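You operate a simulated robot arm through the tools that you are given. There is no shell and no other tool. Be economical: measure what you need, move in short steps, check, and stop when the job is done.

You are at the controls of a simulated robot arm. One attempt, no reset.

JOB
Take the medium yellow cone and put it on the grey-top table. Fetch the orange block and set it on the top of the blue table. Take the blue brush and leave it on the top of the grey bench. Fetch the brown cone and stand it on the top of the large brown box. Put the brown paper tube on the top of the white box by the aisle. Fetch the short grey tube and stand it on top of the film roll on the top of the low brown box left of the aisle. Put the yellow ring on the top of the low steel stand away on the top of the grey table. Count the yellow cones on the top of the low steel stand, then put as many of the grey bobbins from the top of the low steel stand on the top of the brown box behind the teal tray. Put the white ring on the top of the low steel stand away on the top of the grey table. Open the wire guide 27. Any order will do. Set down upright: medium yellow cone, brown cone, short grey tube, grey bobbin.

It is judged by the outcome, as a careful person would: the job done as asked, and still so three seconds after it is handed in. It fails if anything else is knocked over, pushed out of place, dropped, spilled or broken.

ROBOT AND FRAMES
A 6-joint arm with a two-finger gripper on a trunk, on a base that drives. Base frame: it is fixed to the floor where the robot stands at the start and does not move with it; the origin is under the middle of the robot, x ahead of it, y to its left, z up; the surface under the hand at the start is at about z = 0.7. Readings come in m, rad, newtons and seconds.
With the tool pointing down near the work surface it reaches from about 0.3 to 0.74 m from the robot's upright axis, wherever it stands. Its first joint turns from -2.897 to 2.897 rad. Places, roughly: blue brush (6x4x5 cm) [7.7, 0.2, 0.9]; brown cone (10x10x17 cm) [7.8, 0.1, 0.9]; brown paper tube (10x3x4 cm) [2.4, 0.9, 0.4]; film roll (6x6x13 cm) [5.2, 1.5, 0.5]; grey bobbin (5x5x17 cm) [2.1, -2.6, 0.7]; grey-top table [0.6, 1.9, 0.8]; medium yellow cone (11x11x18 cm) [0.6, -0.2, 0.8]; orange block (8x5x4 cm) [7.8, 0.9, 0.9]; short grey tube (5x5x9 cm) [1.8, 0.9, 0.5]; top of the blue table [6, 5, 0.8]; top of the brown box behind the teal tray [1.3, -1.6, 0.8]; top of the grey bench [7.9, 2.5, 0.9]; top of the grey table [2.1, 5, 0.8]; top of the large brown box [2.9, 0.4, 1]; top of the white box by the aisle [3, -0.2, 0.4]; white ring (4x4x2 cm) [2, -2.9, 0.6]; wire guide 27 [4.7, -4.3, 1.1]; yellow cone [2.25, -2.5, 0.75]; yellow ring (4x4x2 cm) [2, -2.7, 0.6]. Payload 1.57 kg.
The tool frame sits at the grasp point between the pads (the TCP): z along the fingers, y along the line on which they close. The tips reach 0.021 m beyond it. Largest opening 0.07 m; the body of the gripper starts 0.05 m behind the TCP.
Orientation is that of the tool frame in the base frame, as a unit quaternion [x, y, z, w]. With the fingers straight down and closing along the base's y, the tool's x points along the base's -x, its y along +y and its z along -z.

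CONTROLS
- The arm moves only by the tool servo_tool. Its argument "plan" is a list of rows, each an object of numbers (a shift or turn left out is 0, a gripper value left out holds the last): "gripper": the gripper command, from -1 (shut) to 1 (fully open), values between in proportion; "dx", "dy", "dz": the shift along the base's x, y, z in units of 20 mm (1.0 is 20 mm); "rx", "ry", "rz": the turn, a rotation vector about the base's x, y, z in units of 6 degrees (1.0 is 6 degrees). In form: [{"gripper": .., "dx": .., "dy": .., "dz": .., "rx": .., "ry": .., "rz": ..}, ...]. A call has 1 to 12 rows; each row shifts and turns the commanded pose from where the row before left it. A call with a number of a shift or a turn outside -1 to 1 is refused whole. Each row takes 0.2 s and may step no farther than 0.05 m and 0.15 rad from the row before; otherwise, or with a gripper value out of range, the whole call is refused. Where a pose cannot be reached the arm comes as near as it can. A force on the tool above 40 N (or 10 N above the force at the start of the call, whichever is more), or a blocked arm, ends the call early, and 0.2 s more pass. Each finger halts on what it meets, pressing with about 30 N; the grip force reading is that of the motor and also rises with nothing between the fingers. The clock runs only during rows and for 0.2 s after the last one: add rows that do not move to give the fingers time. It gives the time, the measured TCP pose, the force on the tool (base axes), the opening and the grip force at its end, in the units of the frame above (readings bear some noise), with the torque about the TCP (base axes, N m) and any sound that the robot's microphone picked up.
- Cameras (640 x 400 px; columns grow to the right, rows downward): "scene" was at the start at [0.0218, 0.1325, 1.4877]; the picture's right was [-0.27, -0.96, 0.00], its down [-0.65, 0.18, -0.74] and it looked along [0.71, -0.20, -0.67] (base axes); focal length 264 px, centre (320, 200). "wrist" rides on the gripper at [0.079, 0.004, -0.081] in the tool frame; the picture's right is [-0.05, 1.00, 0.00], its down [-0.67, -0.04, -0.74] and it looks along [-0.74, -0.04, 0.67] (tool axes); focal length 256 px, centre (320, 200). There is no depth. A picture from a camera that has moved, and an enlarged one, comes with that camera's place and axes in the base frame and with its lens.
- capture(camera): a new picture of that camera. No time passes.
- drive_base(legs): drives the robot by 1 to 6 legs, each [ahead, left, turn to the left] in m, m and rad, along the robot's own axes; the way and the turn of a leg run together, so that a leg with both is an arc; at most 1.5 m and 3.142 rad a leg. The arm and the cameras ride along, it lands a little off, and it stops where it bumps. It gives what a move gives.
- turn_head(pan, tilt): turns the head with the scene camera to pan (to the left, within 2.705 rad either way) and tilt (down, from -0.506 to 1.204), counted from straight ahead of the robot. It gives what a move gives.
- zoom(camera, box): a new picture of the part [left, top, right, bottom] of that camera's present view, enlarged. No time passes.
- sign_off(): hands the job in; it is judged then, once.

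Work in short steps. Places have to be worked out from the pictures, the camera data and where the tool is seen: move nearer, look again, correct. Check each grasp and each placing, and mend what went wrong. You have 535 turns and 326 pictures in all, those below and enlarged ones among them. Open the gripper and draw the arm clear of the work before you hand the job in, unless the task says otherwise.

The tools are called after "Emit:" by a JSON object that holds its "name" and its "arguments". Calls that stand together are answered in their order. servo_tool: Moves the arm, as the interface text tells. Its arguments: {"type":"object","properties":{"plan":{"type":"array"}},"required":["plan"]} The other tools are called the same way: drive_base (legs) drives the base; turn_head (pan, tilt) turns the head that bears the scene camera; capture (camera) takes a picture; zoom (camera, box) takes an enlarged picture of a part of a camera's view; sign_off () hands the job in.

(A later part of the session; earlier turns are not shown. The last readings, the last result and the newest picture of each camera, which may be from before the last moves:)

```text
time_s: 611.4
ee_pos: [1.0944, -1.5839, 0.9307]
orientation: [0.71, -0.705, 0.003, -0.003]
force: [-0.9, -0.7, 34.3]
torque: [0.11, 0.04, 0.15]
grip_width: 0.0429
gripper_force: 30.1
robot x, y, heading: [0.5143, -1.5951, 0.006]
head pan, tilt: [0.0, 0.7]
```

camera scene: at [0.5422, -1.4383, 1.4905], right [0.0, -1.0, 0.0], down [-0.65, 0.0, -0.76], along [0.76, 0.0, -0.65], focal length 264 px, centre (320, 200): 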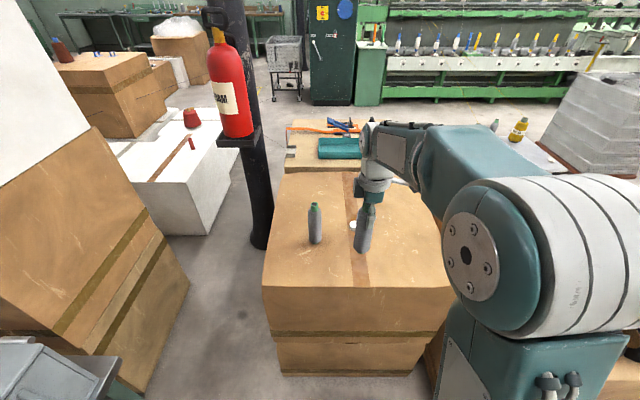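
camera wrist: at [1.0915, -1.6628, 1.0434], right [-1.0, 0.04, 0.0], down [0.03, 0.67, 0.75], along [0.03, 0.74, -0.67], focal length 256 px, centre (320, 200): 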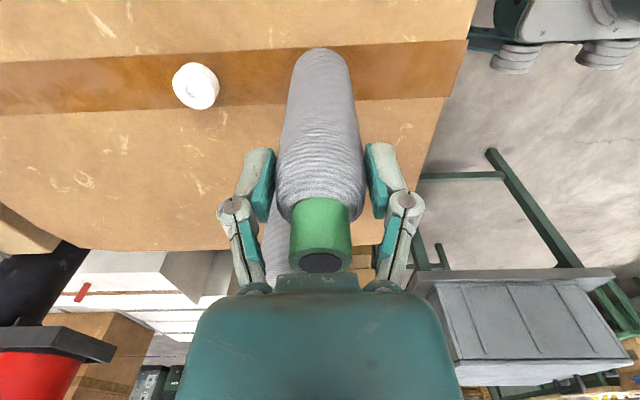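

It is pressed down with 34 N and almost no torque. I ease off 2 mm, release slowly and rise.

Emit:
{"name": "servo_tool", "arguments": {"plan": [{"dz": 0.25}, {}, {"gripper": -0.1}, {"gripper": 0.1}, {"gripper": 0.3}, {"gripper": 1}, {}]}}

Emit:
{"name": "servo_tool", "arguments": {"plan": [{"dz": 0.3}, {"dz": 0.5}, {"dz": 1}, {"dz": 1}, {"dz": 1}, {"dz": 1}, {"dz": 1}, {"dz": 1}]}}

Emit:
{"name": "zoom", "arguments": {"camera": "scene", "box": [260, 140, 460, 300]}}

```text
time_s: 613.0
ee_pos: [1.0946, -1.583, 0.9319]
orientation: [0.71, -0.704, -0.001, 0.0]
force: [0.7, 1.0, 0.1]
torque: [0.02, 0.0, -0.02]
grip_width: 0.0701
gripper_force: 0.1
robot x, y, heading: [0.5156, -1.5921, 0.004]
head pan, tilt: [0.0, 0.7]
```

```text
time_s: 614.8
ee_pos: [1.0948, -1.5829, 1.0695]
orientation: [0.71, -0.704, -0.001, 0.0]
force: [-0.1, 0.3, -0.1]
torque: [-0.02, 0.0, -0.01]
grip_width: 0.0698
gripper_force: 0.0
robot x, y, heading: [0.5148, -1.5966, 0.002]
head pan, tilt: [0.0, 0.7]
```

```text
2.50 times, centred on (360, 220) of scene
camera zoom: at [0.5427, -1.4385, 1.4905], right [0.0, -1.0, 0.0], down [-0.65, 0.0, -0.76], along [0.76, 0.0, -0.65], focal length 659 px, centre (220, 150)
```

zoom: 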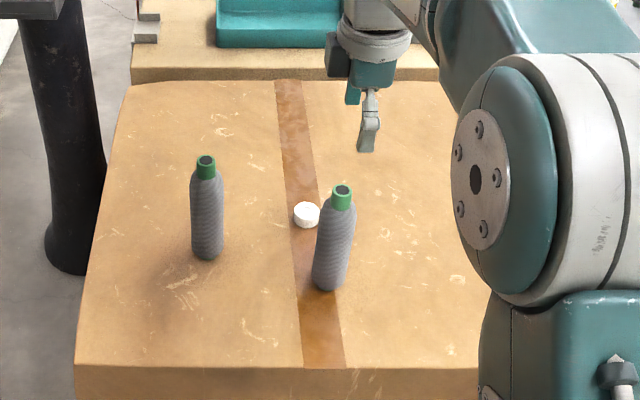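

Both bobbins stand. Next the wire guide: I drive back round and along the aisle at y≈-3.35, keeping clear of the yellow threads and the crate cart.

Emit:
{"name": "drive_base", "arguments": {"legs": [[-1.25, 0, 0], [0, -0.8, 0], [0, -0.8, 0], [1.4, 0, 0], [1.1, -0.15, 0]]}}

Emit:
{"name": "turn_head", "arguments": {"pan": -0.2, "tilt": 0.4}}

Emit:
{"name": "capture", "arguments": {"camera": "scene"}}

```text
time_s: 640.5
ee_pos: [2.3913, -3.2495, 1.0705]
orientation: [0.714, -0.7, 0.0, -0.001]
force: [0.3, -0.2, 0.6]
torque: [-0.02, 0.03, -0.02]
grip_width: 0.0699
gripper_force: 0.1
robot x, y, heading: [1.8131, -3.2679, 0.01]
head pan, tilt: [0.0, 0.7]
```

```text
time_s: 641.3
ee_pos: [2.3902, -3.2496, 1.0691]
orientation: [0.714, -0.7, -0.001, -0.001]
force: [-0.9, -0.1, -0.4]
torque: [-0.01, 0.03, 0.01]
grip_width: 0.0698
gripper_force: 0.1
robot x, y, heading: [1.8129, -3.2646, 0.01]
head pan, tilt: [-0.201, 0.4]
```

```text
152 pictures are left
camera scene: at [1.8439, -3.1287, 1.5173], right [-0.18, -0.98, 0.0], down [-0.38, 0.07, -0.92], along [0.9, -0.17, -0.39], focal length 264 px, centre (320, 200)
```

scene: 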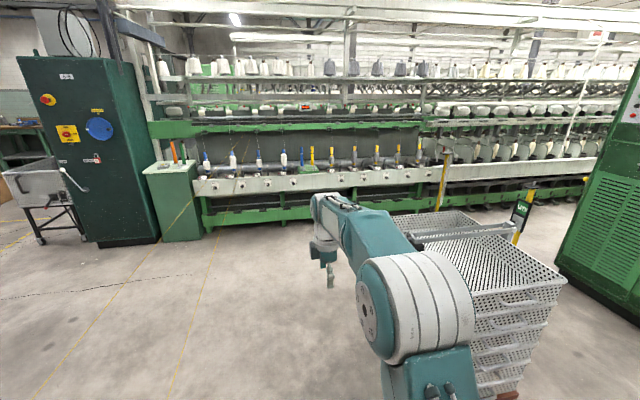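

The wire guide should appear near pixel (377, 130). I zoom there.

Emit:
{"name": "zoom", "arguments": {"camera": "scene", "box": [300, 85, 460, 185]}}

Emit:
{"name": "zoom", "arguments": {"camera": "scene", "box": [180, 90, 340, 190]}}

```text
4.00 times, centred on (380, 135) of scene
camera zoom: at [1.8439, -3.1287, 1.5173], right [-0.18, -0.98, 0.0], down [-0.38, 0.07, -0.92], along [0.9, -0.17, -0.39], focal length 1055 px, centre (80, 460)
```

zoom: 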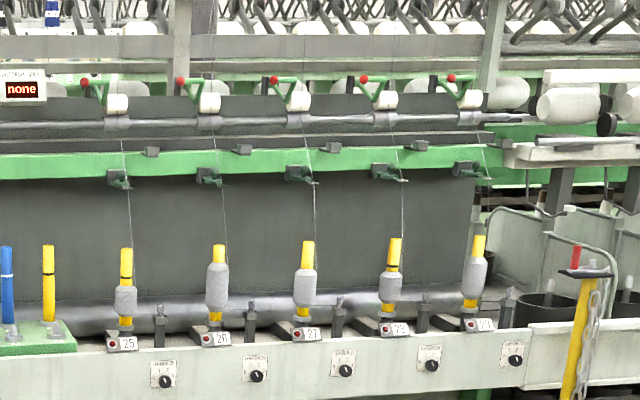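

```text
4.00 times, centred on (260, 140) of scene
camera zoom: at [1.8439, -3.1287, 1.5173], right [-0.18, -0.98, 0.0], down [-0.38, 0.07, -0.92], along [0.9, -0.17, -0.39], focal length 1055 px, centre (560, 440)
```

zoom: 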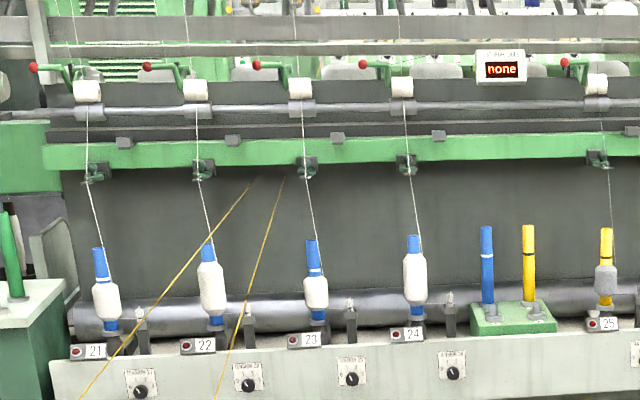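

Guides 21–29 hang under the green rail; 27 is at about (4.70, -4.29, 1.10), with a display reading "none". I drive in front of it and look closely.

Emit:
{"name": "drive_base", "arguments": {"legs": [[1.4, 0, -0.01], [0.4, 0, 0], [0, -1.0, 0]]}}

Emit:
{"name": "turn_head", "arguments": {"pan": 0.0, "tilt": 0.35}}

Emit:
{"name": "capture", "arguments": {"camera": "scene"}}

Emit:
{"name": "capture", "arguments": {"camera": "wrist"}}

```text
time_s: 655.3
ee_pos: [4.2051, -4.2546, 1.0711]
orientation: [0.707, -0.707, -0.001, 0.0]
force: [-0.3, 0.4, 0.1]
torque: [-0.02, -0.02, -0.02]
grip_width: 0.0698
gripper_force: 0.1
robot x, y, heading: [3.6311, -4.2586, -0.004]
head pan, tilt: [-0.201, 0.4]
```

```text
time_s: 656.0
ee_pos: [4.2048, -4.2545, 1.0702]
orientation: [0.708, -0.706, 0.0, -0.002]
force: [-0.4, 0.4, 0.2]
torque: [0.01, 0.01, 0.0]
grip_width: 0.07
gripper_force: 0.1
robot x, y, heading: [3.625, -4.261, -0.002]
head pan, tilt: [0.0, 0.351]
```

```text
149 pictures are left
camera scene: at [3.6631, -4.1059, 1.5218], right [-0.01, -1.0, 0.0], down [-0.35, 0.0, -0.94], along [0.94, -0.01, -0.35], focal length 264 px, centre (320, 200)
```

scene: 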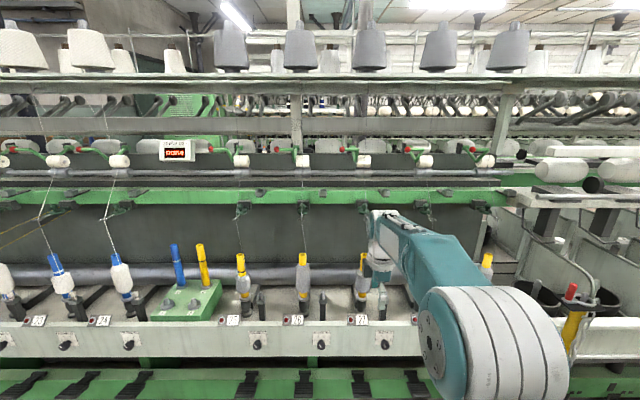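

```text
148 pictures are left
camera wrist: at [4.2013, -4.3343, 1.152], right [-1.0, 0.05, 0.0], down [0.03, 0.67, 0.75], along [0.04, 0.74, -0.67], focal length 256 px, centre (320, 200)
```

wrist: 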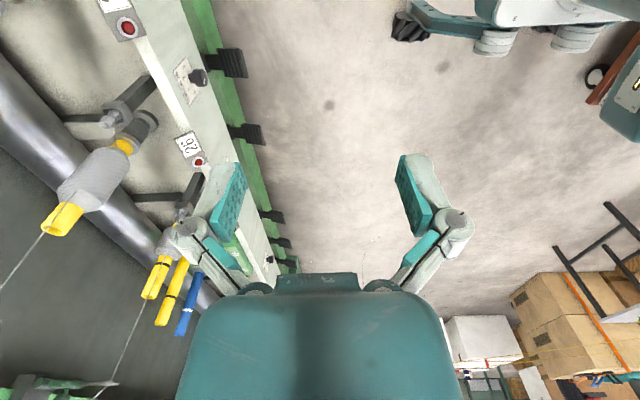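

I zoom on the guides and the display.

Emit:
{"name": "zoom", "arguments": {"camera": "scene", "box": [140, 130, 300, 230]}}

Emit:
{"name": "zoom", "arguments": {"camera": "scene", "box": [280, 140, 440, 240]}}

Emit:
{"name": "zoom", "arguments": {"camera": "scene", "box": [200, 240, 420, 400]}}

```text
4.00 times, centred on (220, 180) of scene
camera zoom: at [3.6631, -4.1059, 1.5218], right [-0.01, -1.0, 0.0], down [-0.35, 0.0, -0.94], along [0.94, -0.01, -0.35], focal length 1055 px, centre (720, 280)
```

zoom: 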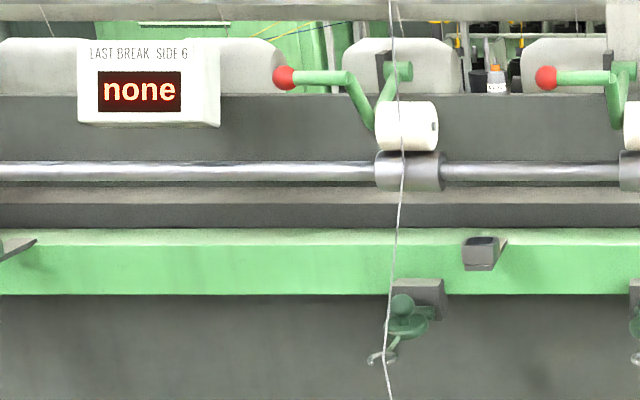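

```text
4.00 times, centred on (360, 190) of scene
camera zoom: at [3.6631, -4.1059, 1.5218], right [-0.01, -1.0, 0.0], down [-0.35, 0.0, -0.94], along [0.94, -0.01, -0.35], focal length 1055 px, centre (160, 240)
```

zoom: 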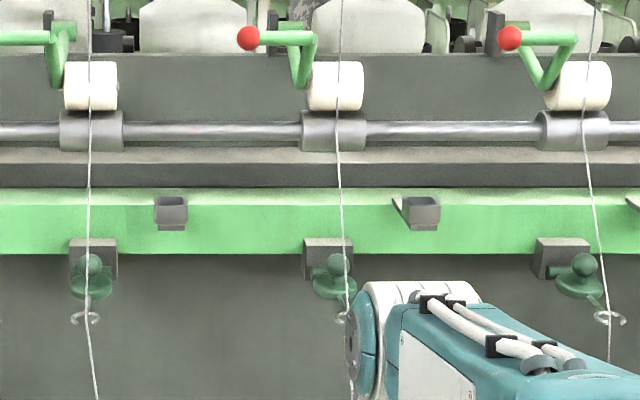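

```text
2.50 times, centred on (310, 320) of scene
camera zoom: at [3.6631, -4.1059, 1.5218], right [-0.01, -1.0, 0.0], down [-0.35, 0.0, -0.94], along [0.94, -0.01, -0.35], focal length 659 px, centre (345, -100)
```

zoom: 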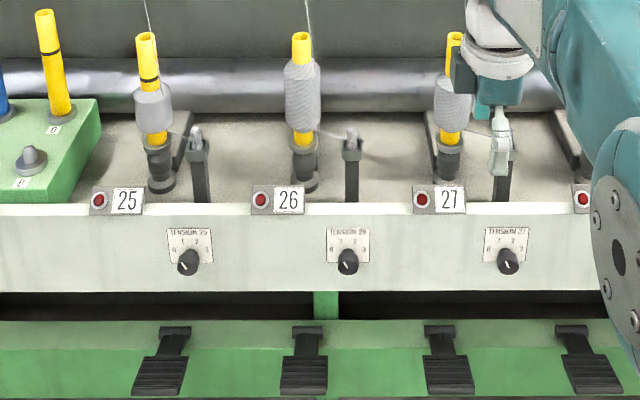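

The guide is a small dark-green hinged flap with ball and pigtail that the spindle's thread runs through; the display watches for thread breaks, so I must not touch threads. I move the arm right out of the way and zoom closely.

Emit:
{"name": "servo_tool", "arguments": {"plan": [{"dy": -1, "dx": -1}, {"dy": -1, "dx": -1}, {"dy": -1, "dx": -1}, {"dy": -1, "dx": -1}, {"dy": -1}, {"dy": -1}, {"dy": -1}, {"dy": -1}, {"dy": -1}, {"dy": -1}]}}

Emit:
{"name": "zoom", "arguments": {"camera": "scene", "box": [332, 185, 396, 225]}}

Emit:
{"name": "zoom", "arguments": {"camera": "scene", "box": [212, 185, 276, 225]}}

```text
time_s: 658.2
ee_pos: [4.1255, -4.4571, 1.0699]
orientation: [0.708, -0.706, -0.001, 0.0]
force: [-0.4, 0.7, -0.6]
torque: [0.02, -0.01, 0.01]
grip_width: 0.0698
gripper_force: 0.0
robot x, y, heading: [3.627, -4.2629, -0.003]
head pan, tilt: [0.0, 0.351]
```

```text
10.00 times, centred on (364, 205) of scene
camera zoom: at [3.6628, -4.108, 1.522], right [0.0, -1.0, 0.0], down [-0.34, 0.0, -0.94], along [0.94, 0.0, -0.34], focal length 2637 px, centre (-120, 150)
```

zoom: 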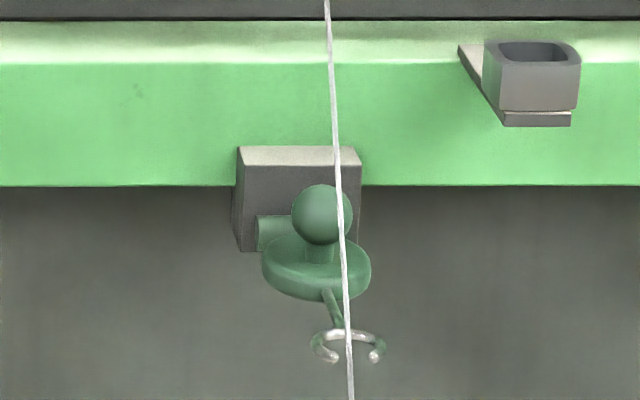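

```text
10.00 times, centred on (244, 205) of scene
camera zoom: at [3.6628, -4.108, 1.522], right [0.0, -1.0, 0.0], down [-0.34, 0.0, -0.94], along [0.94, 0.0, -0.34], focal length 2637 px, centre (1080, 150)
```

zoom: 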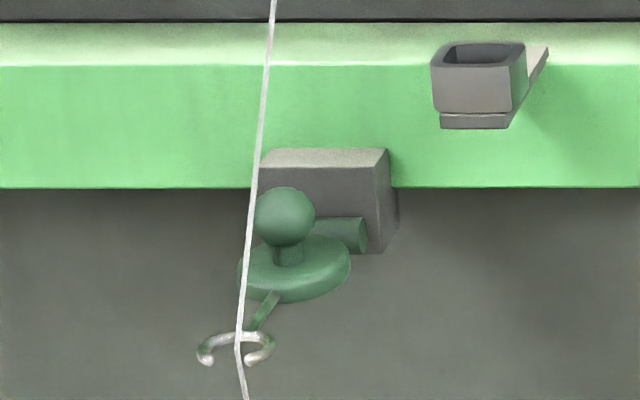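

I now understand the mechanism: a disc hinged on a horizontal axis (along y) with a ball and a forward C-shaped pigtail; lifting it flips it up and back. I'll come in from the lower right with a diagonal horizontal hand, fingers closed, staying behind the thread. First I reorient the hand here in free space.

Emit:
{"name": "servo_tool", "arguments": {"plan": [{"gripper": -1, "rz": 1}, {"rz": 1}, {"rz": 1}, {"rz": 1}, {"rz": 1}, {"rz": 1}, {"rz": 1}, {"rz": 0.5}]}}

Emit:
{"name": "servo_tool", "arguments": {"plan": [{"rx": 0.707, "ry": -0.707}, {"rx": 0.707, "ry": -0.707}, {"rx": 0.707, "ry": -0.707}, {"rx": 0.707, "ry": -0.707}, {"rx": 0.707, "ry": -0.707}, {"rx": 0.707, "ry": -0.707}, {"rx": 0.707, "ry": -0.707}, {"rx": 0.707, "ry": -0.707}]}}

Emit:
{"name": "servo_tool", "arguments": {"plan": [{"rx": 0.707, "ry": -0.707}, {"rx": 0.707, "ry": -0.707}, {"rx": 0.707, "ry": -0.707}, {"rx": 0.707, "ry": -0.707}, {"rx": 0.707, "ry": -0.707}, {"rx": 0.707, "ry": -0.707}, {"rx": 0.707, "ry": -0.707}, {}]}}

Emit:
{"name": "capture", "arguments": {"camera": "wrist"}}

Emit:
{"name": "capture", "arguments": {"camera": "scene"}}

```text
time_s: 660.0
ee_pos: [4.1251, -4.4562, 1.0701]
orientation: [0.925, -0.381, -0.002, -0.001]
force: [0.4, -0.1, 0.5]
torque: [0.0, 0.04, 0.02]
grip_width: 0.0002
gripper_force: 28.3
robot x, y, heading: [3.6261, -4.2631, -0.004]
head pan, tilt: [0.0, 0.351]
```

```text
time_s: 661.8
ee_pos: [4.2218, -4.3807, 1.1837]
orientation: [0.844, -0.355, 0.15, -0.373]
force: [-0.2, 0.4, 0.1]
torque: [0.0, 0.01, -0.01]
grip_width: 0.0
gripper_force: 28.3
out of reach, approached as far as the arm can: row 4, 5, 6, 7, 8
robot x, y, heading: [3.6282, -4.2633, -0.005]
head pan, tilt: [0.0, 0.351]
```

```text
time_s: 663.6
ee_pos: [4.3379, -4.3879, 1.3418]
orientation: [0.654, -0.27, 0.269, -0.654]
force: [-0.2, 0.2, 0.0]
torque: [-0.02, -0.02, -0.02]
grip_width: 0.0
gripper_force: 28.7
out of reach, approached as far as the arm can: row 1, 2, 3, 4, 5, 6, 7
robot x, y, heading: [3.6287, -4.2623, -0.004]
head pan, tilt: [0.0, 0.351]
```

```text
142 pictures are left
camera wrist: at [4.338, -4.5011, 1.3378], right [-0.04, 0.04, -1.0], down [-1.0, -0.06, 0.04], along [-0.06, 1.0, 0.04], focal length 256 px, centre (320, 200)
```

wrist: 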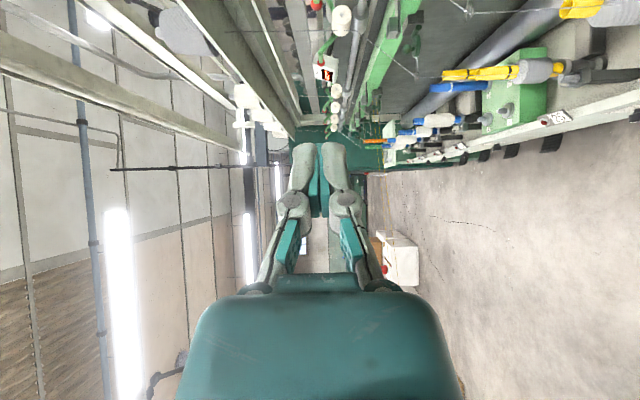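

```text
141 pictures are left
camera scene: at [3.6634, -4.1079, 1.522], right [0.0, -1.0, 0.0], down [-0.35, 0.0, -0.94], along [0.94, 0.0, -0.35], focal length 264 px, centre (320, 200)
```

scene: 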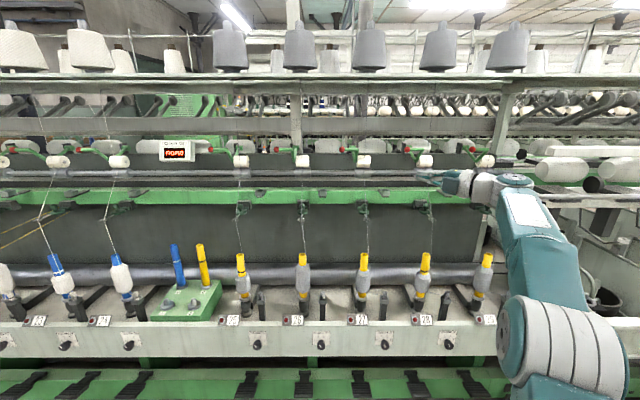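

Orientation is right, but the arm can't hold it that close in. I move the commanded pose outward to where it is reachable.

Emit:
{"name": "servo_tool", "arguments": {"plan": [{"dx": 1}, {"dx": 1}, {"dx": 1}, {"dx": 1}, {"dx": 1}, {"dx": 1}, {"dx": 1}, {"dx": 1}]}}

```text
time_s: 665.4
ee_pos: [4.4017, -4.3663, 1.3007]
orientation: [0.654, -0.27, 0.271, -0.653]
force: [-0.4, -0.4, 0.1]
torque: [0.03, 0.02, -0.01]
grip_width: 0.0003
gripper_force: 28.3
out of reach, approached as far as the arm can: row 2, 3, 4, 5, 6, 7, 8
robot x, y, heading: [3.6256, -4.2625, -0.007]
head pan, tilt: [0.0, 0.351]
```

Emit:
{"name": "drive_base", "arguments": {"legs": [[-0.25, 0, 0]]}}

Emit:
{"name": "servo_tool", "arguments": {"plan": [{"dx": 1}, {"dx": 1}, {"dx": 1}, {"dx": 1}, {"dx": 1}, {"dx": 1}, {"dx": 1}, {"dx": 1}, {}]}}

```text
time_s: 667.1
ee_pos: [4.1883, -4.3628, 1.3034]
orientation: [0.654, -0.268, 0.272, -0.653]
force: [0.5, 0.1, -0.4]
torque: [0.02, 0.02, 0.06]
grip_width: 0.0001
gripper_force: 28.3
robot x, y, heading: [3.4152, -4.2626, -0.005]
head pan, tilt: [0.0, 0.351]
stopped in leg 1: the robot was blocked; the commanded pose is now the measured one
```

```text
time_s: 669.1
ee_pos: [4.2066, -4.3472, 1.2716]
orientation: [0.654, -0.27, 0.27, -0.653]
force: [-0.8, -0.5, -0.2]
torque: [0.0, -0.03, 0.01]
grip_width: 0.0
gripper_force: 28.8
out of reach, approached as far as the arm can: row 1, 2, 3, 4, 5, 6, 7, 8
robot x, y, heading: [3.4132, -4.2611, -0.002]
head pan, tilt: [0.0, 0.351]
```

I backed into something behind me (likely the crate cart). I ease forward and look back.

Emit:
{"name": "drive_base", "arguments": {"legs": [[0.08, 0, 0]]}}

Emit:
{"name": "turn_head", "arguments": {"pan": 2.6, "tilt": 0.6}}

Emit:
{"name": "capture", "arguments": {"camera": "scene"}}

Emit:
{"name": "turn_head", "arguments": {"pan": -2.6, "tilt": 0.7}}

Emit:
{"name": "capture", "arguments": {"camera": "scene"}}

```text
time_s: 670.1
ee_pos: [4.2875, -4.3473, 1.2734]
orientation: [0.653, -0.27, 0.271, -0.653]
force: [1.3, 0.9, -0.6]
torque: [-0.01, -0.03, -0.02]
grip_width: 0.0
gripper_force: 29.0
robot x, y, heading: [3.4976, -4.2587, 0.001]
head pan, tilt: [0.0, 0.351]
```

```text
time_s: 672.5
ee_pos: [4.2866, -4.3478, 1.2737]
orientation: [-0.653, 0.269, -0.271, 0.654]
force: [0.4, -0.3, -0.2]
torque: [0.02, 0.0, 0.01]
grip_width: 0.0002
gripper_force: 28.8
robot x, y, heading: [3.4943, -4.2617, -0.005]
head pan, tilt: [2.601, 0.6]
```

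```text
140 pictures are left
camera scene: at [3.3628, -4.0599, 1.4995], right [0.52, 0.85, 0.0], down [0.48, -0.29, -0.83], along [-0.71, 0.43, -0.56], focal length 264 px, centre (320, 200)
```

scene: 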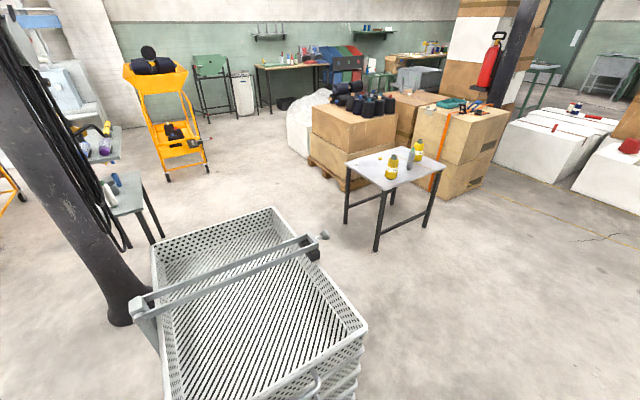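

```text
time_s: 676.5
ee_pos: [4.2877, -4.3482, 1.2738]
orientation: [-0.653, 0.268, -0.271, 0.654]
force: [0.0, -0.1, 0.5]
torque: [0.02, 0.0, 0.03]
grip_width: 0.0
gripper_force: 28.8
robot x, y, heading: [3.4976, -4.2603, -0.004]
head pan, tilt: [-2.601, 0.7]
```

```text
139 pictures are left
camera scene: at [3.3652, -4.1493, 1.4909], right [-0.51, 0.86, 0.0], down [0.55, 0.33, -0.77], along [-0.66, -0.39, -0.64], focal length 264 px, centre (320, 200)
```

scene: 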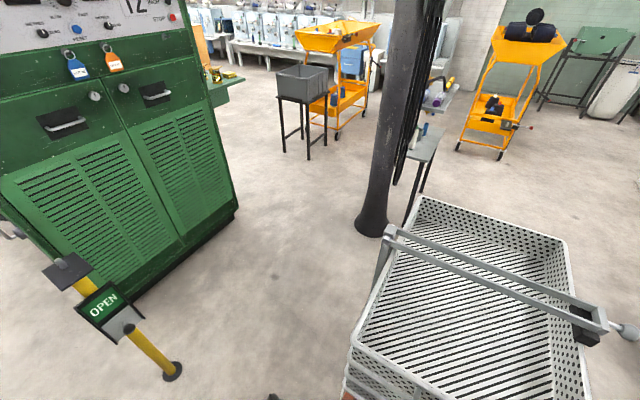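

The cart seems to have stayed put to within measurement error. I probe how low the arm can go with this horizontal diagonal hand.

Emit:
{"name": "servo_tool", "arguments": {"plan": [{"dx": -1, "dz": -1}, {"dx": -1, "dz": -1}, {"dx": -1, "dz": -1}, {"dx": -1, "dz": -1}, {"dx": -1, "dz": -1}, {"dx": -1, "dz": -1}, {"dz": -1}, {"dz": -1}, {"dz": -1}]}}

Emit:
{"name": "turn_head", "arguments": {"pan": -0.3, "tilt": 0.4}}

Emit:
{"name": "capture", "arguments": {"camera": "scene"}}

```text
time_s: 678.5
ee_pos: [4.301, -4.3994, 1.1614]
orientation: [0.654, -0.268, 0.271, -0.654]
force: [0.8, 0.2, 0.9]
torque: [-0.04, 0.02, -0.04]
grip_width: 0.0
gripper_force: 29.3
out of reach, approached as far as the arm can: row 1, 2, 3, 4, 5, 6, 7, 8
robot x, y, heading: [3.4958, -4.2608, -0.005]
head pan, tilt: [-2.601, 0.7]
```

```text
time_s: 680.6
ee_pos: [4.3011, -4.3991, 1.162]
orientation: [-0.654, 0.269, -0.271, 0.654]
force: [1.0, 1.0, -0.6]
torque: [0.03, 0.01, 0.0]
grip_width: 0.0
gripper_force: 28.5
robot x, y, heading: [3.4967, -4.2631, -0.007]
head pan, tilt: [-0.3, 0.4]
```

```text
138 pictures are left
camera scene: at [3.5268, -4.1343, 1.5175], right [-0.3, -0.95, 0.0], down [-0.37, 0.12, -0.92], along [0.88, -0.28, -0.39], focal length 264 px, centre (320, 200)
```

scene: 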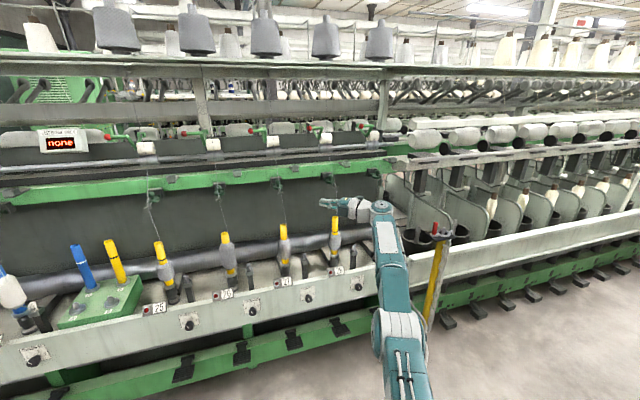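

The pose is reachable at about 0.81 m. I lower further to z≈1.08.

Emit:
{"name": "servo_tool", "arguments": {"plan": [{"dz": -0.5}, {"dz": -1}, {"dz": -1}, {"dz": -1}, {}]}}

Emit:
{"name": "capture", "arguments": {"camera": "wrist"}}

```text
time_s: 681.9
ee_pos: [4.3117, -4.4035, 1.1011]
orientation: [0.654, -0.275, 0.266, -0.652]
force: [-0.6, 0.7, 0.3]
torque: [-0.01, 0.03, 0.02]
grip_width: 0.0
gripper_force: 28.9
out of reach, approached as far as the arm can: row 1, 2, 4
robot x, y, heading: [3.4939, -4.2632, -0.006]
head pan, tilt: [-0.3, 0.4]
```

```text
137 pictures are left
camera wrist: at [4.3104, -4.5164, 1.0968], right [-0.05, 0.04, -1.0], down [-1.0, -0.06, 0.05], along [-0.05, 1.0, 0.04], focal length 256 px, centre (320, 200)
```

wrist: 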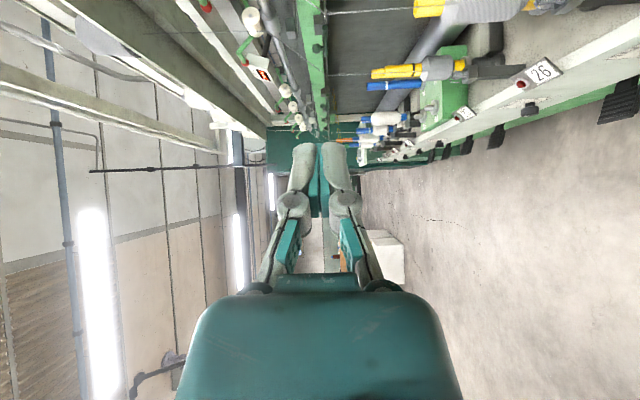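

I drive 0.2 m closer and look again from the wrist.

Emit:
{"name": "drive_base", "arguments": {"legs": [[0.2, -0.03, 0]]}}

Emit:
{"name": "servo_tool", "arguments": {"plan": [{"dz": -1}, {"dz": -0.5}, {}]}}

Emit:
{"name": "capture", "arguments": {"camera": "wrist"}}

Emit:
{"name": "turn_head", "arguments": {"pan": 0.0, "tilt": 0.35}}

Emit:
{"name": "zoom", "arguments": {"camera": "scene", "box": [300, 150, 460, 250]}}

```text
time_s: 683.5
ee_pos: [4.51, -4.4363, 1.1012]
orientation: [0.654, -0.276, 0.267, -0.652]
force: [-0.5, -0.5, 0.9]
torque: [0.01, 0.01, 0.01]
grip_width: 0.0
gripper_force: 28.4
robot x, y, heading: [3.6951, -4.2898, -0.007]
head pan, tilt: [-0.3, 0.4]
```

```text
time_s: 684.3
ee_pos: [4.5122, -4.4367, 1.0898]
orientation: [0.654, -0.28, 0.263, -0.651]
force: [0.0, -0.3, 0.3]
torque: [0.0, -0.01, -0.03]
grip_width: 0.0
gripper_force: 28.9
out of reach, approached as far as the arm can: row 1, 2
robot x, y, heading: [3.6951, -4.2881, -0.007]
head pan, tilt: [-0.3, 0.4]
```

```text
136 pictures are left
camera wrist: at [4.5116, -4.5494, 1.086], right [-0.06, 0.04, -1.0], down [-1.0, -0.05, 0.06], along [-0.05, 1.0, 0.05], focal length 256 px, centre (320, 200)
```

wrist: 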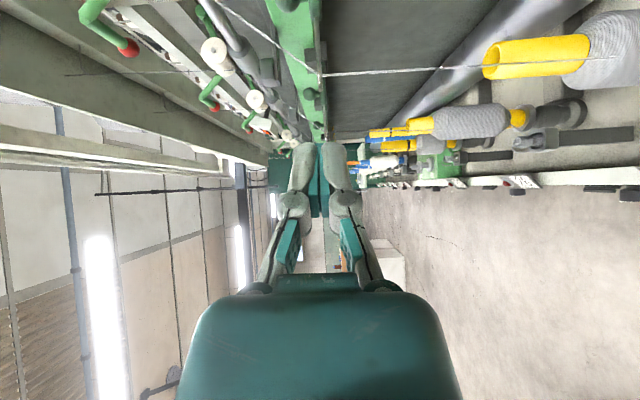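

```text
time_s: 685.1
ee_pos: [4.5128, -4.4371, 1.0906]
orientation: [0.654, -0.281, 0.263, -0.651]
force: [0.1, -0.5, -0.2]
torque: [0.01, 0.04, -0.01]
grip_width: 0.0001
gripper_force: 28.8
robot x, y, heading: [3.692, -4.2908, -0.011]
head pan, tilt: [0.0, 0.351]
```

```text
4.00 times, centred on (380, 200) of scene
camera zoom: at [3.7325, -4.1382, 1.522], right [-0.01, -1.0, 0.0], down [-0.35, 0.0, -0.94], along [0.94, -0.01, -0.35], focal length 1055 px, centre (80, 200)
```

zoom: 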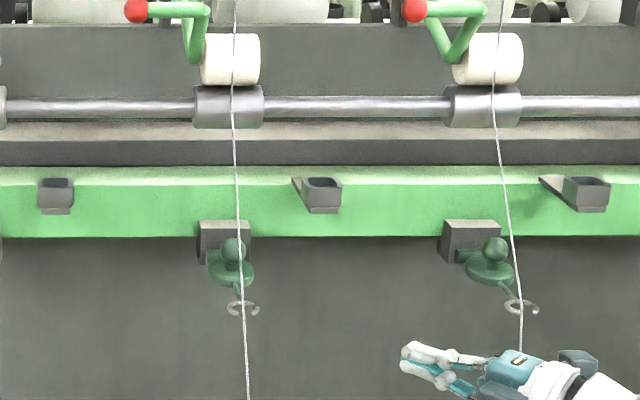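

Emit:
{"name": "servo_tool", "arguments": {"plan": [{"dx": 0.5}, {"dx": 0.5}, {"dx": 0.5}, {"dx": 0.5, "dz": -0.5}, {}]}}

```text
time_s: 686.3
ee_pos: [4.5128, -4.4367, 1.0896]
orientation: [0.654, -0.281, 0.263, -0.651]
force: [-0.9, -0.3, 0.5]
torque: [0.02, -0.02, 0.0]
grip_width: 0.0
gripper_force: 28.0
out of reach, approached as far as the arm can: row 1, 2, 3, 4
robot x, y, heading: [3.6977, -4.2932, -0.006]
head pan, tilt: [0.0, 0.351]
```

Emit:
{"name": "servo_tool", "arguments": {"plan": [{"dx": -1}, {"dx": -1}, {"dx": -1}, {"dx": -1}, {"dx": -0.5}, {}]}}

```text
time_s: 687.7
ee_pos: [4.4954, -4.4702, 1.1047]
orientation: [0.653, -0.276, 0.267, -0.652]
force: [0.7, 0.0, 0.1]
torque: [0.03, -0.01, 0.01]
grip_width: 0.0001
gripper_force: 28.4
out of reach, approached as far as the arm can: row 1, 2, 3, 4, 5
robot x, y, heading: [3.6956, -4.2909, -0.012]
head pan, tilt: [0.0, 0.351]
```

The 45° yaw is at a wrist limit. I rotate the hand to point straight ahead of the robot and test how reachable that is; later I can yaw the whole base instead.

Emit:
{"name": "servo_tool", "arguments": {"plan": [{"rz": -1, "dx": -0.5}, {"rz": -1, "dx": -0.5}, {"rz": -1, "dx": -0.5}, {"rz": -1, "dx": -0.5}, {"rz": -1}, {"rz": -1}, {"rz": -1}, {"rz": -0.5}, {}]}}

Emit:
{"name": "servo_tool", "arguments": {"plan": [{"dz": -1}, {"dz": -1}, {"dx": -1}, {"dx": -1}, {}]}}

```text
time_s: 689.7
ee_pos: [4.5824, -4.5259, 1.1234]
orientation: [-0.499, 0.504, -0.498, 0.499]
force: [0.6, 0.6, 0.4]
torque: [0.02, -0.02, 0.02]
grip_width: 0.0002
gripper_force: 28.7
out of reach, approached as far as the arm can: row 1, 2, 3, 4, 5, 6, 7, 8
robot x, y, heading: [3.6993, -4.294, -0.008]
head pan, tilt: [0.0, 0.351]
```

```text
time_s: 690.9
ee_pos: [4.5848, -4.5347, 1.0856]
orientation: [-0.5, 0.504, -0.496, 0.5]
force: [-0.2, 0.2, -0.2]
torque: [0.04, -0.01, 0.01]
grip_width: 0.0
gripper_force: 28.7
out of reach, approached as far as the arm can: row 2, 3, 4
robot x, y, heading: [3.6975, -4.2898, -0.011]
head pan, tilt: [0.0, 0.351]
```

The tip drifted close to thread 28; I back the base off at once.

Emit:
{"name": "drive_base", "arguments": {"legs": [[-0.12, 0, 0]]}}

Emit:
{"name": "capture", "arguments": {"camera": "scene"}}

Emit:
{"name": "capture", "arguments": {"camera": "wrist"}}

```text
time_s: 692.1
ee_pos: [4.4649, -4.5329, 1.0867]
orientation: [-0.499, 0.504, -0.496, 0.5]
force: [0.6, -0.3, 0.7]
torque: [-0.01, -0.01, 0.01]
grip_width: 0.0
gripper_force: 28.4
robot x, y, heading: [3.577, -4.2894, -0.01]
head pan, tilt: [0.0, 0.351]
```

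```text
134 pictures are left
camera scene: at [3.6122, -4.1371, 1.522], right [-0.01, -1.0, 0.0], down [-0.35, 0.0, -0.94], along [0.94, -0.01, -0.35], focal length 264 px, centre (320, 200)
```

scene: 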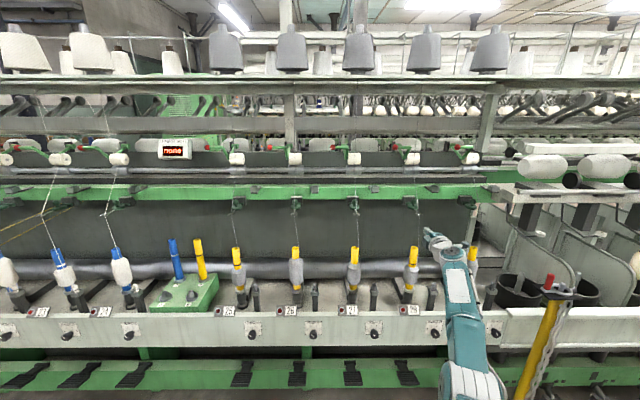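

```text
133 pictures are left
camera wrist: at [4.3825, -4.6123, 1.0822], right [-0.01, 0.06, -1.0], down [-0.74, 0.67, 0.05], along [0.67, 0.74, 0.04], focal length 256 px, centre (320, 200)
```

wrist: 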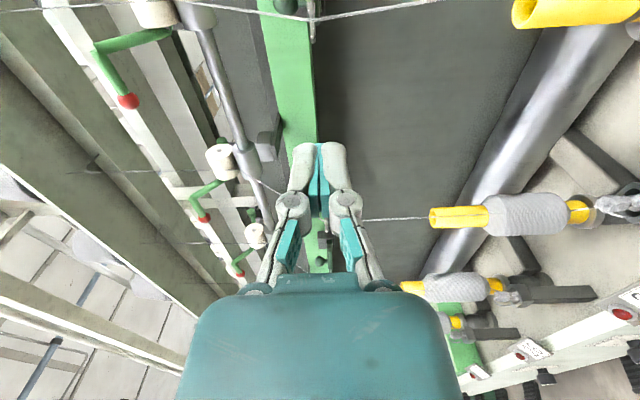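

Feasible horizontal poses lie near full stretch (about 0.89 m ahead). I bring the commanded pose back onto the actual one so that moves become predictable.

Emit:
{"name": "servo_tool", "arguments": {"plan": [{"dx": 1, "dy": -0.7, "dz": 0.5}, {"dx": 1, "dy": -0.7, "dz": 0.5}, {"dx": 1, "dy": -0.7, "dz": 0.5}, {"dx": 1, "dy": -0.7, "dz": 0.5}, {"dx": 1, "dy": -0.7, "dz": 0.5}, {"dx": 1, "dy": -0.7, "dz": 0.5}, {"dx": 1, "dy": -0.7, "dz": 0.5}, {"dx": 1, "dy": -0.7, "dz": 0.5}, {"dx": 1, "dy": -0.7, "dz": 0.5}, {"dx": 1, "dy": -0.7, "dz": 0.5}, {}]}}

```text
time_s: 694.5
ee_pos: [4.4511, -4.5638, 1.1187]
orientation: [-0.498, 0.504, -0.498, 0.5]
force: [-0.7, 0.8, 0.1]
torque: [-0.04, 0.0, 0.0]
grip_width: 0.0001
gripper_force: 29.1
out of reach, approached as far as the arm can: row 1, 2, 3, 4, 5, 6, 7, 8, 9, 10
robot x, y, heading: [3.5761, -4.2931, -0.006]
head pan, tilt: [0.0, 0.351]
```

The limiting factor seems to be the hand's roll. I roll it 90° to the natural orientation (closing axis horizontal) and test.

Emit:
{"name": "servo_tool", "arguments": {"plan": [{"rx": 1}, {"rx": 1}, {"rx": 1}, {"rx": 1}, {"rx": 1}, {"rx": 1}, {"rx": 1}, {"rx": 1}, {"rx": 1}, {"rx": 1}, {"rx": 1}, {"rx": 1}]}}

Emit:
{"name": "servo_tool", "arguments": {"plan": [{"rx": 1}, {"rx": 1}, {"rx": 1}, {}, {"dx": -1}, {"dx": -1}, {}]}}

```text
time_s: 697.1
ee_pos: [4.4493, -4.5616, 1.1184]
orientation: [-0.109, 0.7, -0.105, 0.698]
force: [0.8, 0.2, 0.1]
torque: [0.01, -0.05, -0.01]
grip_width: 0.0
gripper_force: 28.8
robot x, y, heading: [3.5779, -4.2912, -0.012]
head pan, tilt: [0.0, 0.351]
```

```text
time_s: 698.7
ee_pos: [4.4075, -4.5616, 1.1184]
orientation: [0.001, 0.708, 0.006, 0.706]
force: [0.1, 0.3, 0.6]
torque: [0.01, 0.02, -0.03]
grip_width: 0.0
gripper_force: 28.9
robot x, y, heading: [3.5748, -4.2923, -0.011]
head pan, tilt: [0.0, 0.351]
```

That works: fully reachable now. I test lower and nearer positions.

Emit:
{"name": "servo_tool", "arguments": {"plan": [{"dx": -1, "dz": -1, "dy": 1}, {"dx": -1, "dz": -1, "dy": 1}, {"dx": -1, "dz": -1, "dy": 1}, {"dx": -1, "dy": 1}, {"dx": -1, "dy": 1}, {}]}}

Emit:
{"name": "capture", "arguments": {"camera": "wrist"}}

```text
time_s: 700.1
ee_pos: [4.3086, -4.4614, 1.059]
orientation: [0.001, 0.708, 0.005, 0.706]
force: [0.3, -0.6, 0.1]
torque: [-0.01, 0.02, 0.01]
grip_width: 0.0
gripper_force: 28.8
robot x, y, heading: [3.5771, -4.2909, -0.008]
head pan, tilt: [0.0, 0.351]
```

```text
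132 pictures are left
camera wrist: at [4.226, -4.4555, 0.9803], right [0.0, 1.0, 0.06], down [-0.74, -0.04, 0.67], along [0.67, -0.04, 0.74], focal length 256 px, centre (320, 200)
```

wrist: 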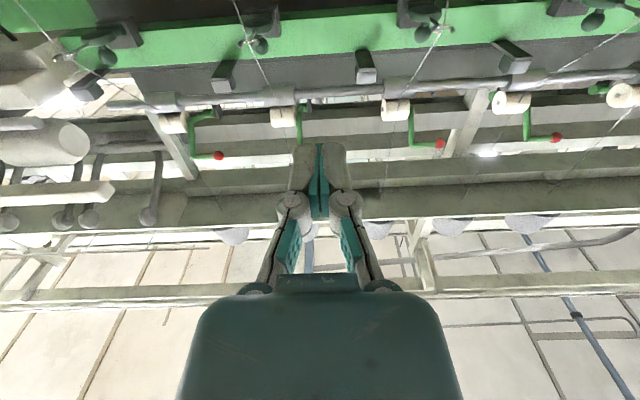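

Now I yaw the hand 39° to the left in place and check it still reaches.

Emit:
{"name": "servo_tool", "arguments": {"plan": [{"rz": 1}, {"rz": 1}, {"rz": 1}, {"rz": 1}, {"rz": 1}, {"rz": 1}, {"rz": 0.5}, {}]}}

Emit:
{"name": "capture", "arguments": {"camera": "wrist"}}

Emit:
{"name": "capture", "arguments": {"camera": "scene"}}

```text
time_s: 701.9
ee_pos: [4.3081, -4.4624, 1.0586]
orientation: [-0.235, 0.668, 0.241, 0.664]
force: [-1.4, 0.7, 0.0]
torque: [0.0, 0.0, -0.03]
grip_width: 0.0001
gripper_force: 29.2
robot x, y, heading: [3.5748, -4.2891, -0.004]
head pan, tilt: [0.0, 0.351]
```

```text
131 pictures are left
camera wrist: at [4.242, -4.509, 0.9804], right [-0.63, 0.77, 0.06], down [-0.55, -0.5, 0.67], along [0.55, 0.39, 0.74], focal length 256 px, centre (320, 200)
```

wrist: 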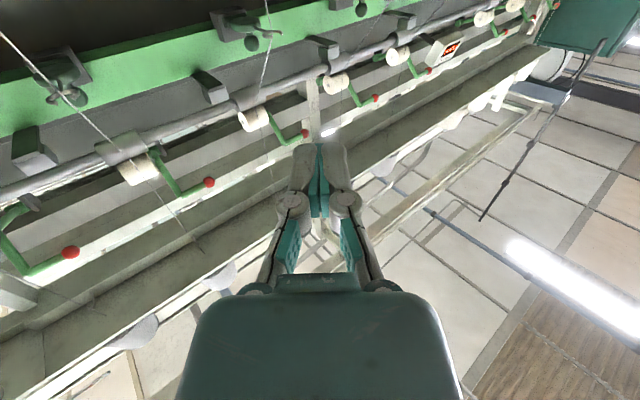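

```text
130 pictures are left
camera scene: at [3.6116, -4.1373, 1.522], right [-0.01, -1.0, 0.0], down [-0.35, 0.0, -0.94], along [0.94, -0.01, -0.35], focal length 264 px, centre (320, 200)
```

scene: 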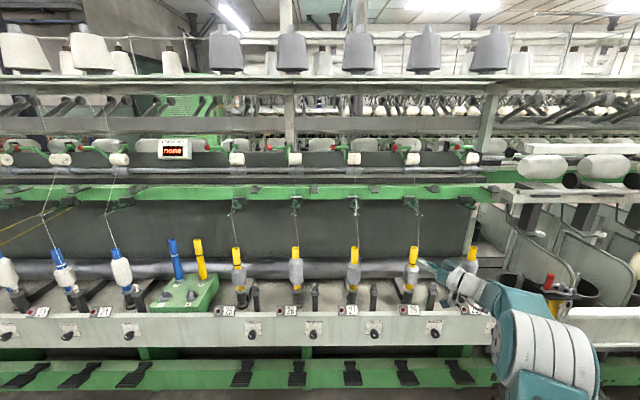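

Guide 27 appears at (250, 30) in the wrist view as predicted. I zoom on it to refine its position.

Emit:
{"name": "zoom", "arguments": {"camera": "wrist", "box": [190, 0, 310, 75]}}

Emit:
{"name": "zoom", "arguments": {"camera": "scene", "box": [324, 180, 388, 220]}}

```text
5.33 times, centred on (250, 38) of wrist
camera zoom: at [4.242, -4.509, 0.9804], right [-0.63, 0.77, 0.06], down [-0.55, -0.5, 0.67], along [0.55, 0.39, 0.74], focal length 1365 px, centre (693, 1067)
```

zoom: 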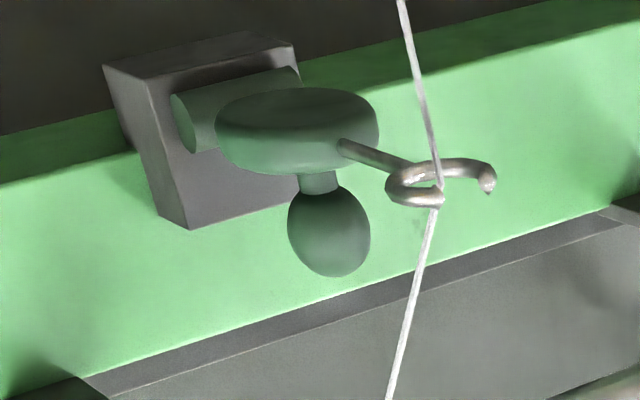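

```text
10.00 times, centred on (356, 200) of scene
camera zoom: at [3.6116, -4.1373, 1.522], right [-0.01, -1.0, 0.0], down [-0.35, 0.0, -0.94], along [0.94, -0.01, -0.35], focal length 2637 px, centre (-40, 200)
```

zoom: 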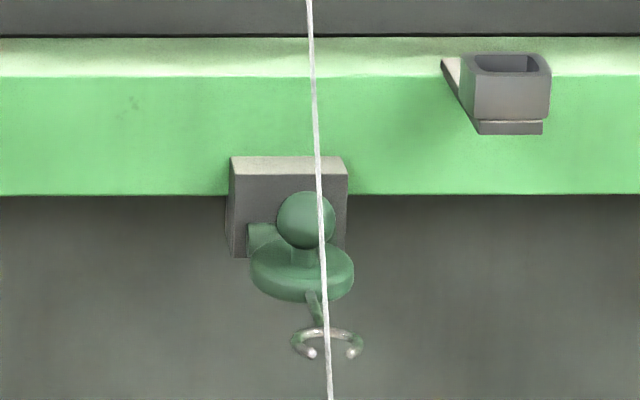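

Refined: disc centre (4.696, -4.300, 1.087), radius 2.4 cm; ball (4.690, -4.300, 1.112); thread at (4.619, -4.300). I drive to a pre-approach point 15 cm back along the hand's diagonal axis.

Emit:
{"name": "drive_base", "arguments": {"legs": [[0.25, 0.05, 0]]}}

Emit:
{"name": "capture", "arguments": {"camera": "wrist"}}

Emit:
{"name": "zoom", "arguments": {"camera": "scene", "box": [300, 170, 420, 290]}}

```text
time_s: 703.7
ee_pos: [4.5538, -4.4174, 1.0584]
orientation: [-0.233, 0.668, 0.24, 0.665]
force: [0.3, -0.7, 0.5]
torque: [0.01, -0.01, 0.02]
grip_width: 0.0
gripper_force: 28.7
robot x, y, heading: [3.8197, -4.2453, -0.007]
head pan, tilt: [0.0, 0.351]
```

```text
127 pictures are left
camera wrist: at [4.4879, -4.4646, 0.9802], right [-0.63, 0.77, 0.06], down [-0.55, -0.5, 0.67], along [0.55, 0.39, 0.74], focal length 256 px, centre (320, 200)
```

wrist: 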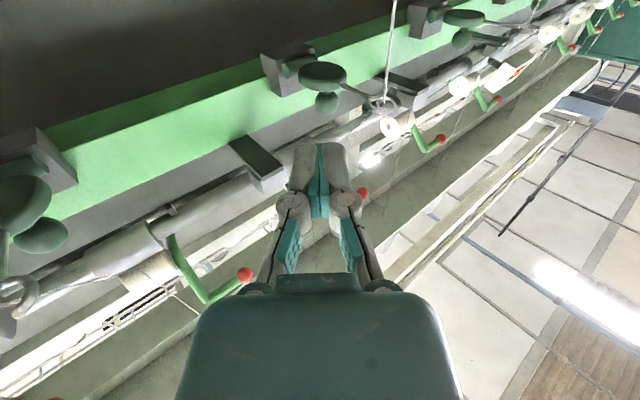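

```text
3.33 times, centred on (360, 230) of scene
camera zoom: at [3.8584, -4.0919, 1.5222], right [-0.01, -1.0, 0.0], down [-0.35, 0.01, -0.94], along [0.94, -0.01, -0.35], focal length 879 px, centre (187, 100)
```

zoom: 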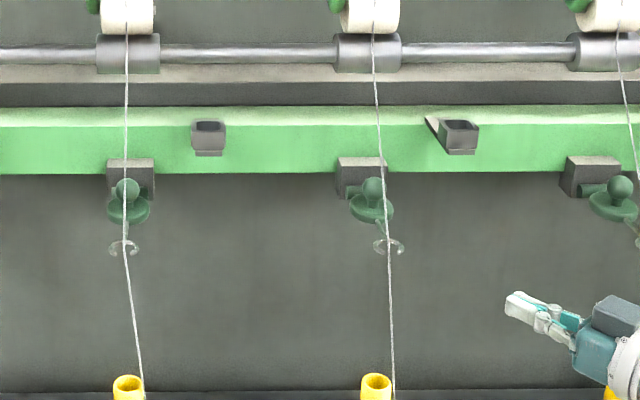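

Everything matches prediction. I lower 6 mm and advance along the axis halfway.

Emit:
{"name": "servo_tool", "arguments": {"plan": [{"dz": -0.3}, {"dx": 0.774, "dy": 0.634}, {"dx": 0.774, "dy": 0.634}, {"dx": 0.774, "dy": 0.634}, {"dx": 0.774, "dy": 0.634}, {"dx": 0.774, "dy": 0.634}, {}]}}

Emit:
{"name": "capture", "arguments": {"camera": "wrist"}}

Emit:
{"name": "zoom", "arguments": {"camera": "scene", "box": [300, 170, 420, 290]}}

```text
time_s: 705.3
ee_pos: [4.6302, -4.3532, 1.0536]
orientation: [-0.234, 0.668, 0.239, 0.665]
force: [0.0, 0.0, 0.2]
torque: [0.01, -0.03, 0.0]
grip_width: 0.0002
gripper_force: 28.4
robot x, y, heading: [3.8237, -4.2429, -0.013]
head pan, tilt: [0.0, 0.351]
```

```text
125 pictures are left
camera wrist: at [4.5655, -4.3997, 0.9749], right [-0.63, 0.77, 0.06], down [-0.55, -0.5, 0.67], along [0.55, 0.39, 0.74], focal length 256 px, centre (320, 200)
```

wrist: 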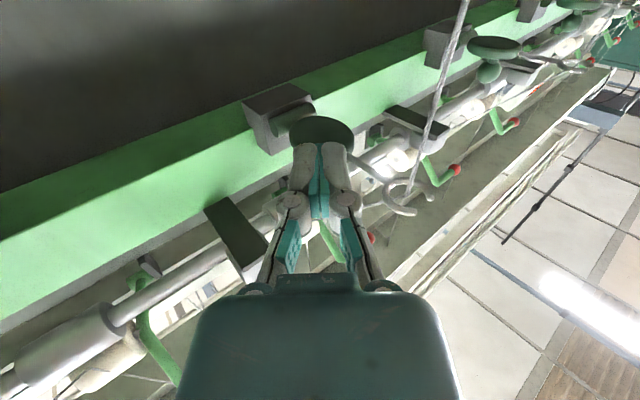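

```text
3.33 times, centred on (360, 230) of scene
camera zoom: at [3.8588, -4.0897, 1.522], right [-0.01, -1.0, 0.0], down [-0.35, 0.0, -0.94], along [0.94, -0.01, -0.35], focal length 879 px, centre (187, 100)
```

zoom: 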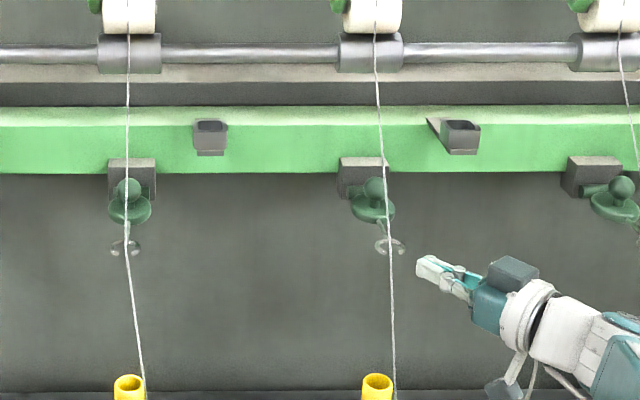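

Clear. I advance the remaining 7 cm so the fingertips lie under the disc.

Emit:
{"name": "servo_tool", "arguments": {"plan": [{"dx": 0.774, "dy": 0.634}, {"dx": 0.774, "dy": 0.634}, {"dx": 0.774, "dy": 0.634}, {"dx": 0.35, "dy": 0.29}, {}]}}

Emit:
{"name": "capture", "arguments": {"camera": "wrist"}}

Emit:
{"name": "zoom", "arguments": {"camera": "scene", "box": [320, 180, 400, 230]}}

```text
time_s: 706.5
ee_pos: [4.684, -4.3083, 1.0551]
orientation: [-0.234, 0.668, 0.24, 0.664]
force: [-0.1, -0.6, 0.3]
torque: [-0.01, 0.03, 0.01]
grip_width: 0.0
gripper_force: 28.8
robot x, y, heading: [3.8226, -4.2424, -0.012]
head pan, tilt: [0.0, 0.351]
```

```text
123 pictures are left
camera wrist: at [4.618, -4.3556, 0.9757], right [-0.63, 0.77, 0.06], down [-0.55, -0.5, 0.67], along [0.55, 0.39, 0.74], focal length 256 px, centre (320, 200)
```

wrist: 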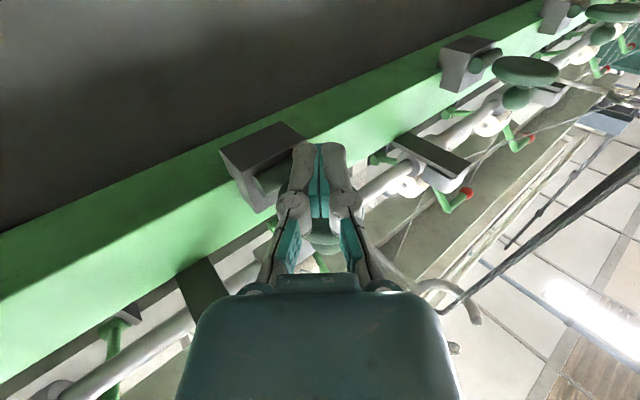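

```text
8.00 times, centred on (360, 205) of scene
camera zoom: at [3.859, -4.0895, 1.5219], right [-0.01, -1.0, 0.0], down [-0.35, 0.0, -0.94], along [0.94, -0.01, -0.35], focal length 2109 px, centre (0, 160)
```

zoom: 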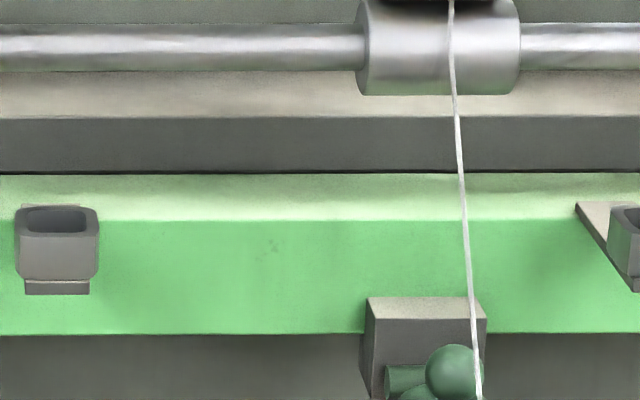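

The fingertips are under the disc, thread alongside untouched. I raise slowly to lift the flap.

Emit:
{"name": "servo_tool", "arguments": {"plan": [{"dz": 0.4}, {"dz": 0.4}, {"dz": 0.4}, {"dz": 0.4}, {"dz": 0.4}, {}]}}

Emit:
{"name": "zoom", "arguments": {"camera": "scene", "box": [320, 190, 416, 250]}}

```text
time_s: 707.9
ee_pos: [4.6855, -4.3092, 1.0943]
orientation: [-0.234, 0.668, 0.238, 0.665]
force: [-0.6, -0.4, -0.1]
torque: [0.0, -0.02, 0.0]
grip_width: 0.0001
gripper_force: 28.5
robot x, y, heading: [3.8219, -4.2422, -0.012]
head pan, tilt: [0.0, 0.351]
```

```text
6.67 times, centred on (368, 220) of scene
camera zoom: at [3.859, -4.0896, 1.522], right [-0.01, -1.0, 0.0], down [-0.35, 0.0, -0.94], along [0.94, -0.01, -0.35], focal length 1758 px, centre (0, 67)
```

zoom: 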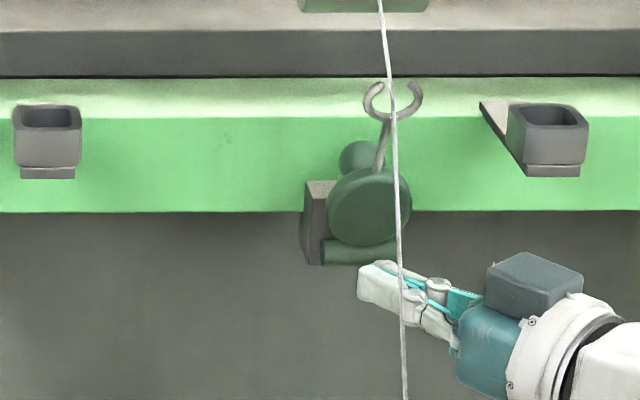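

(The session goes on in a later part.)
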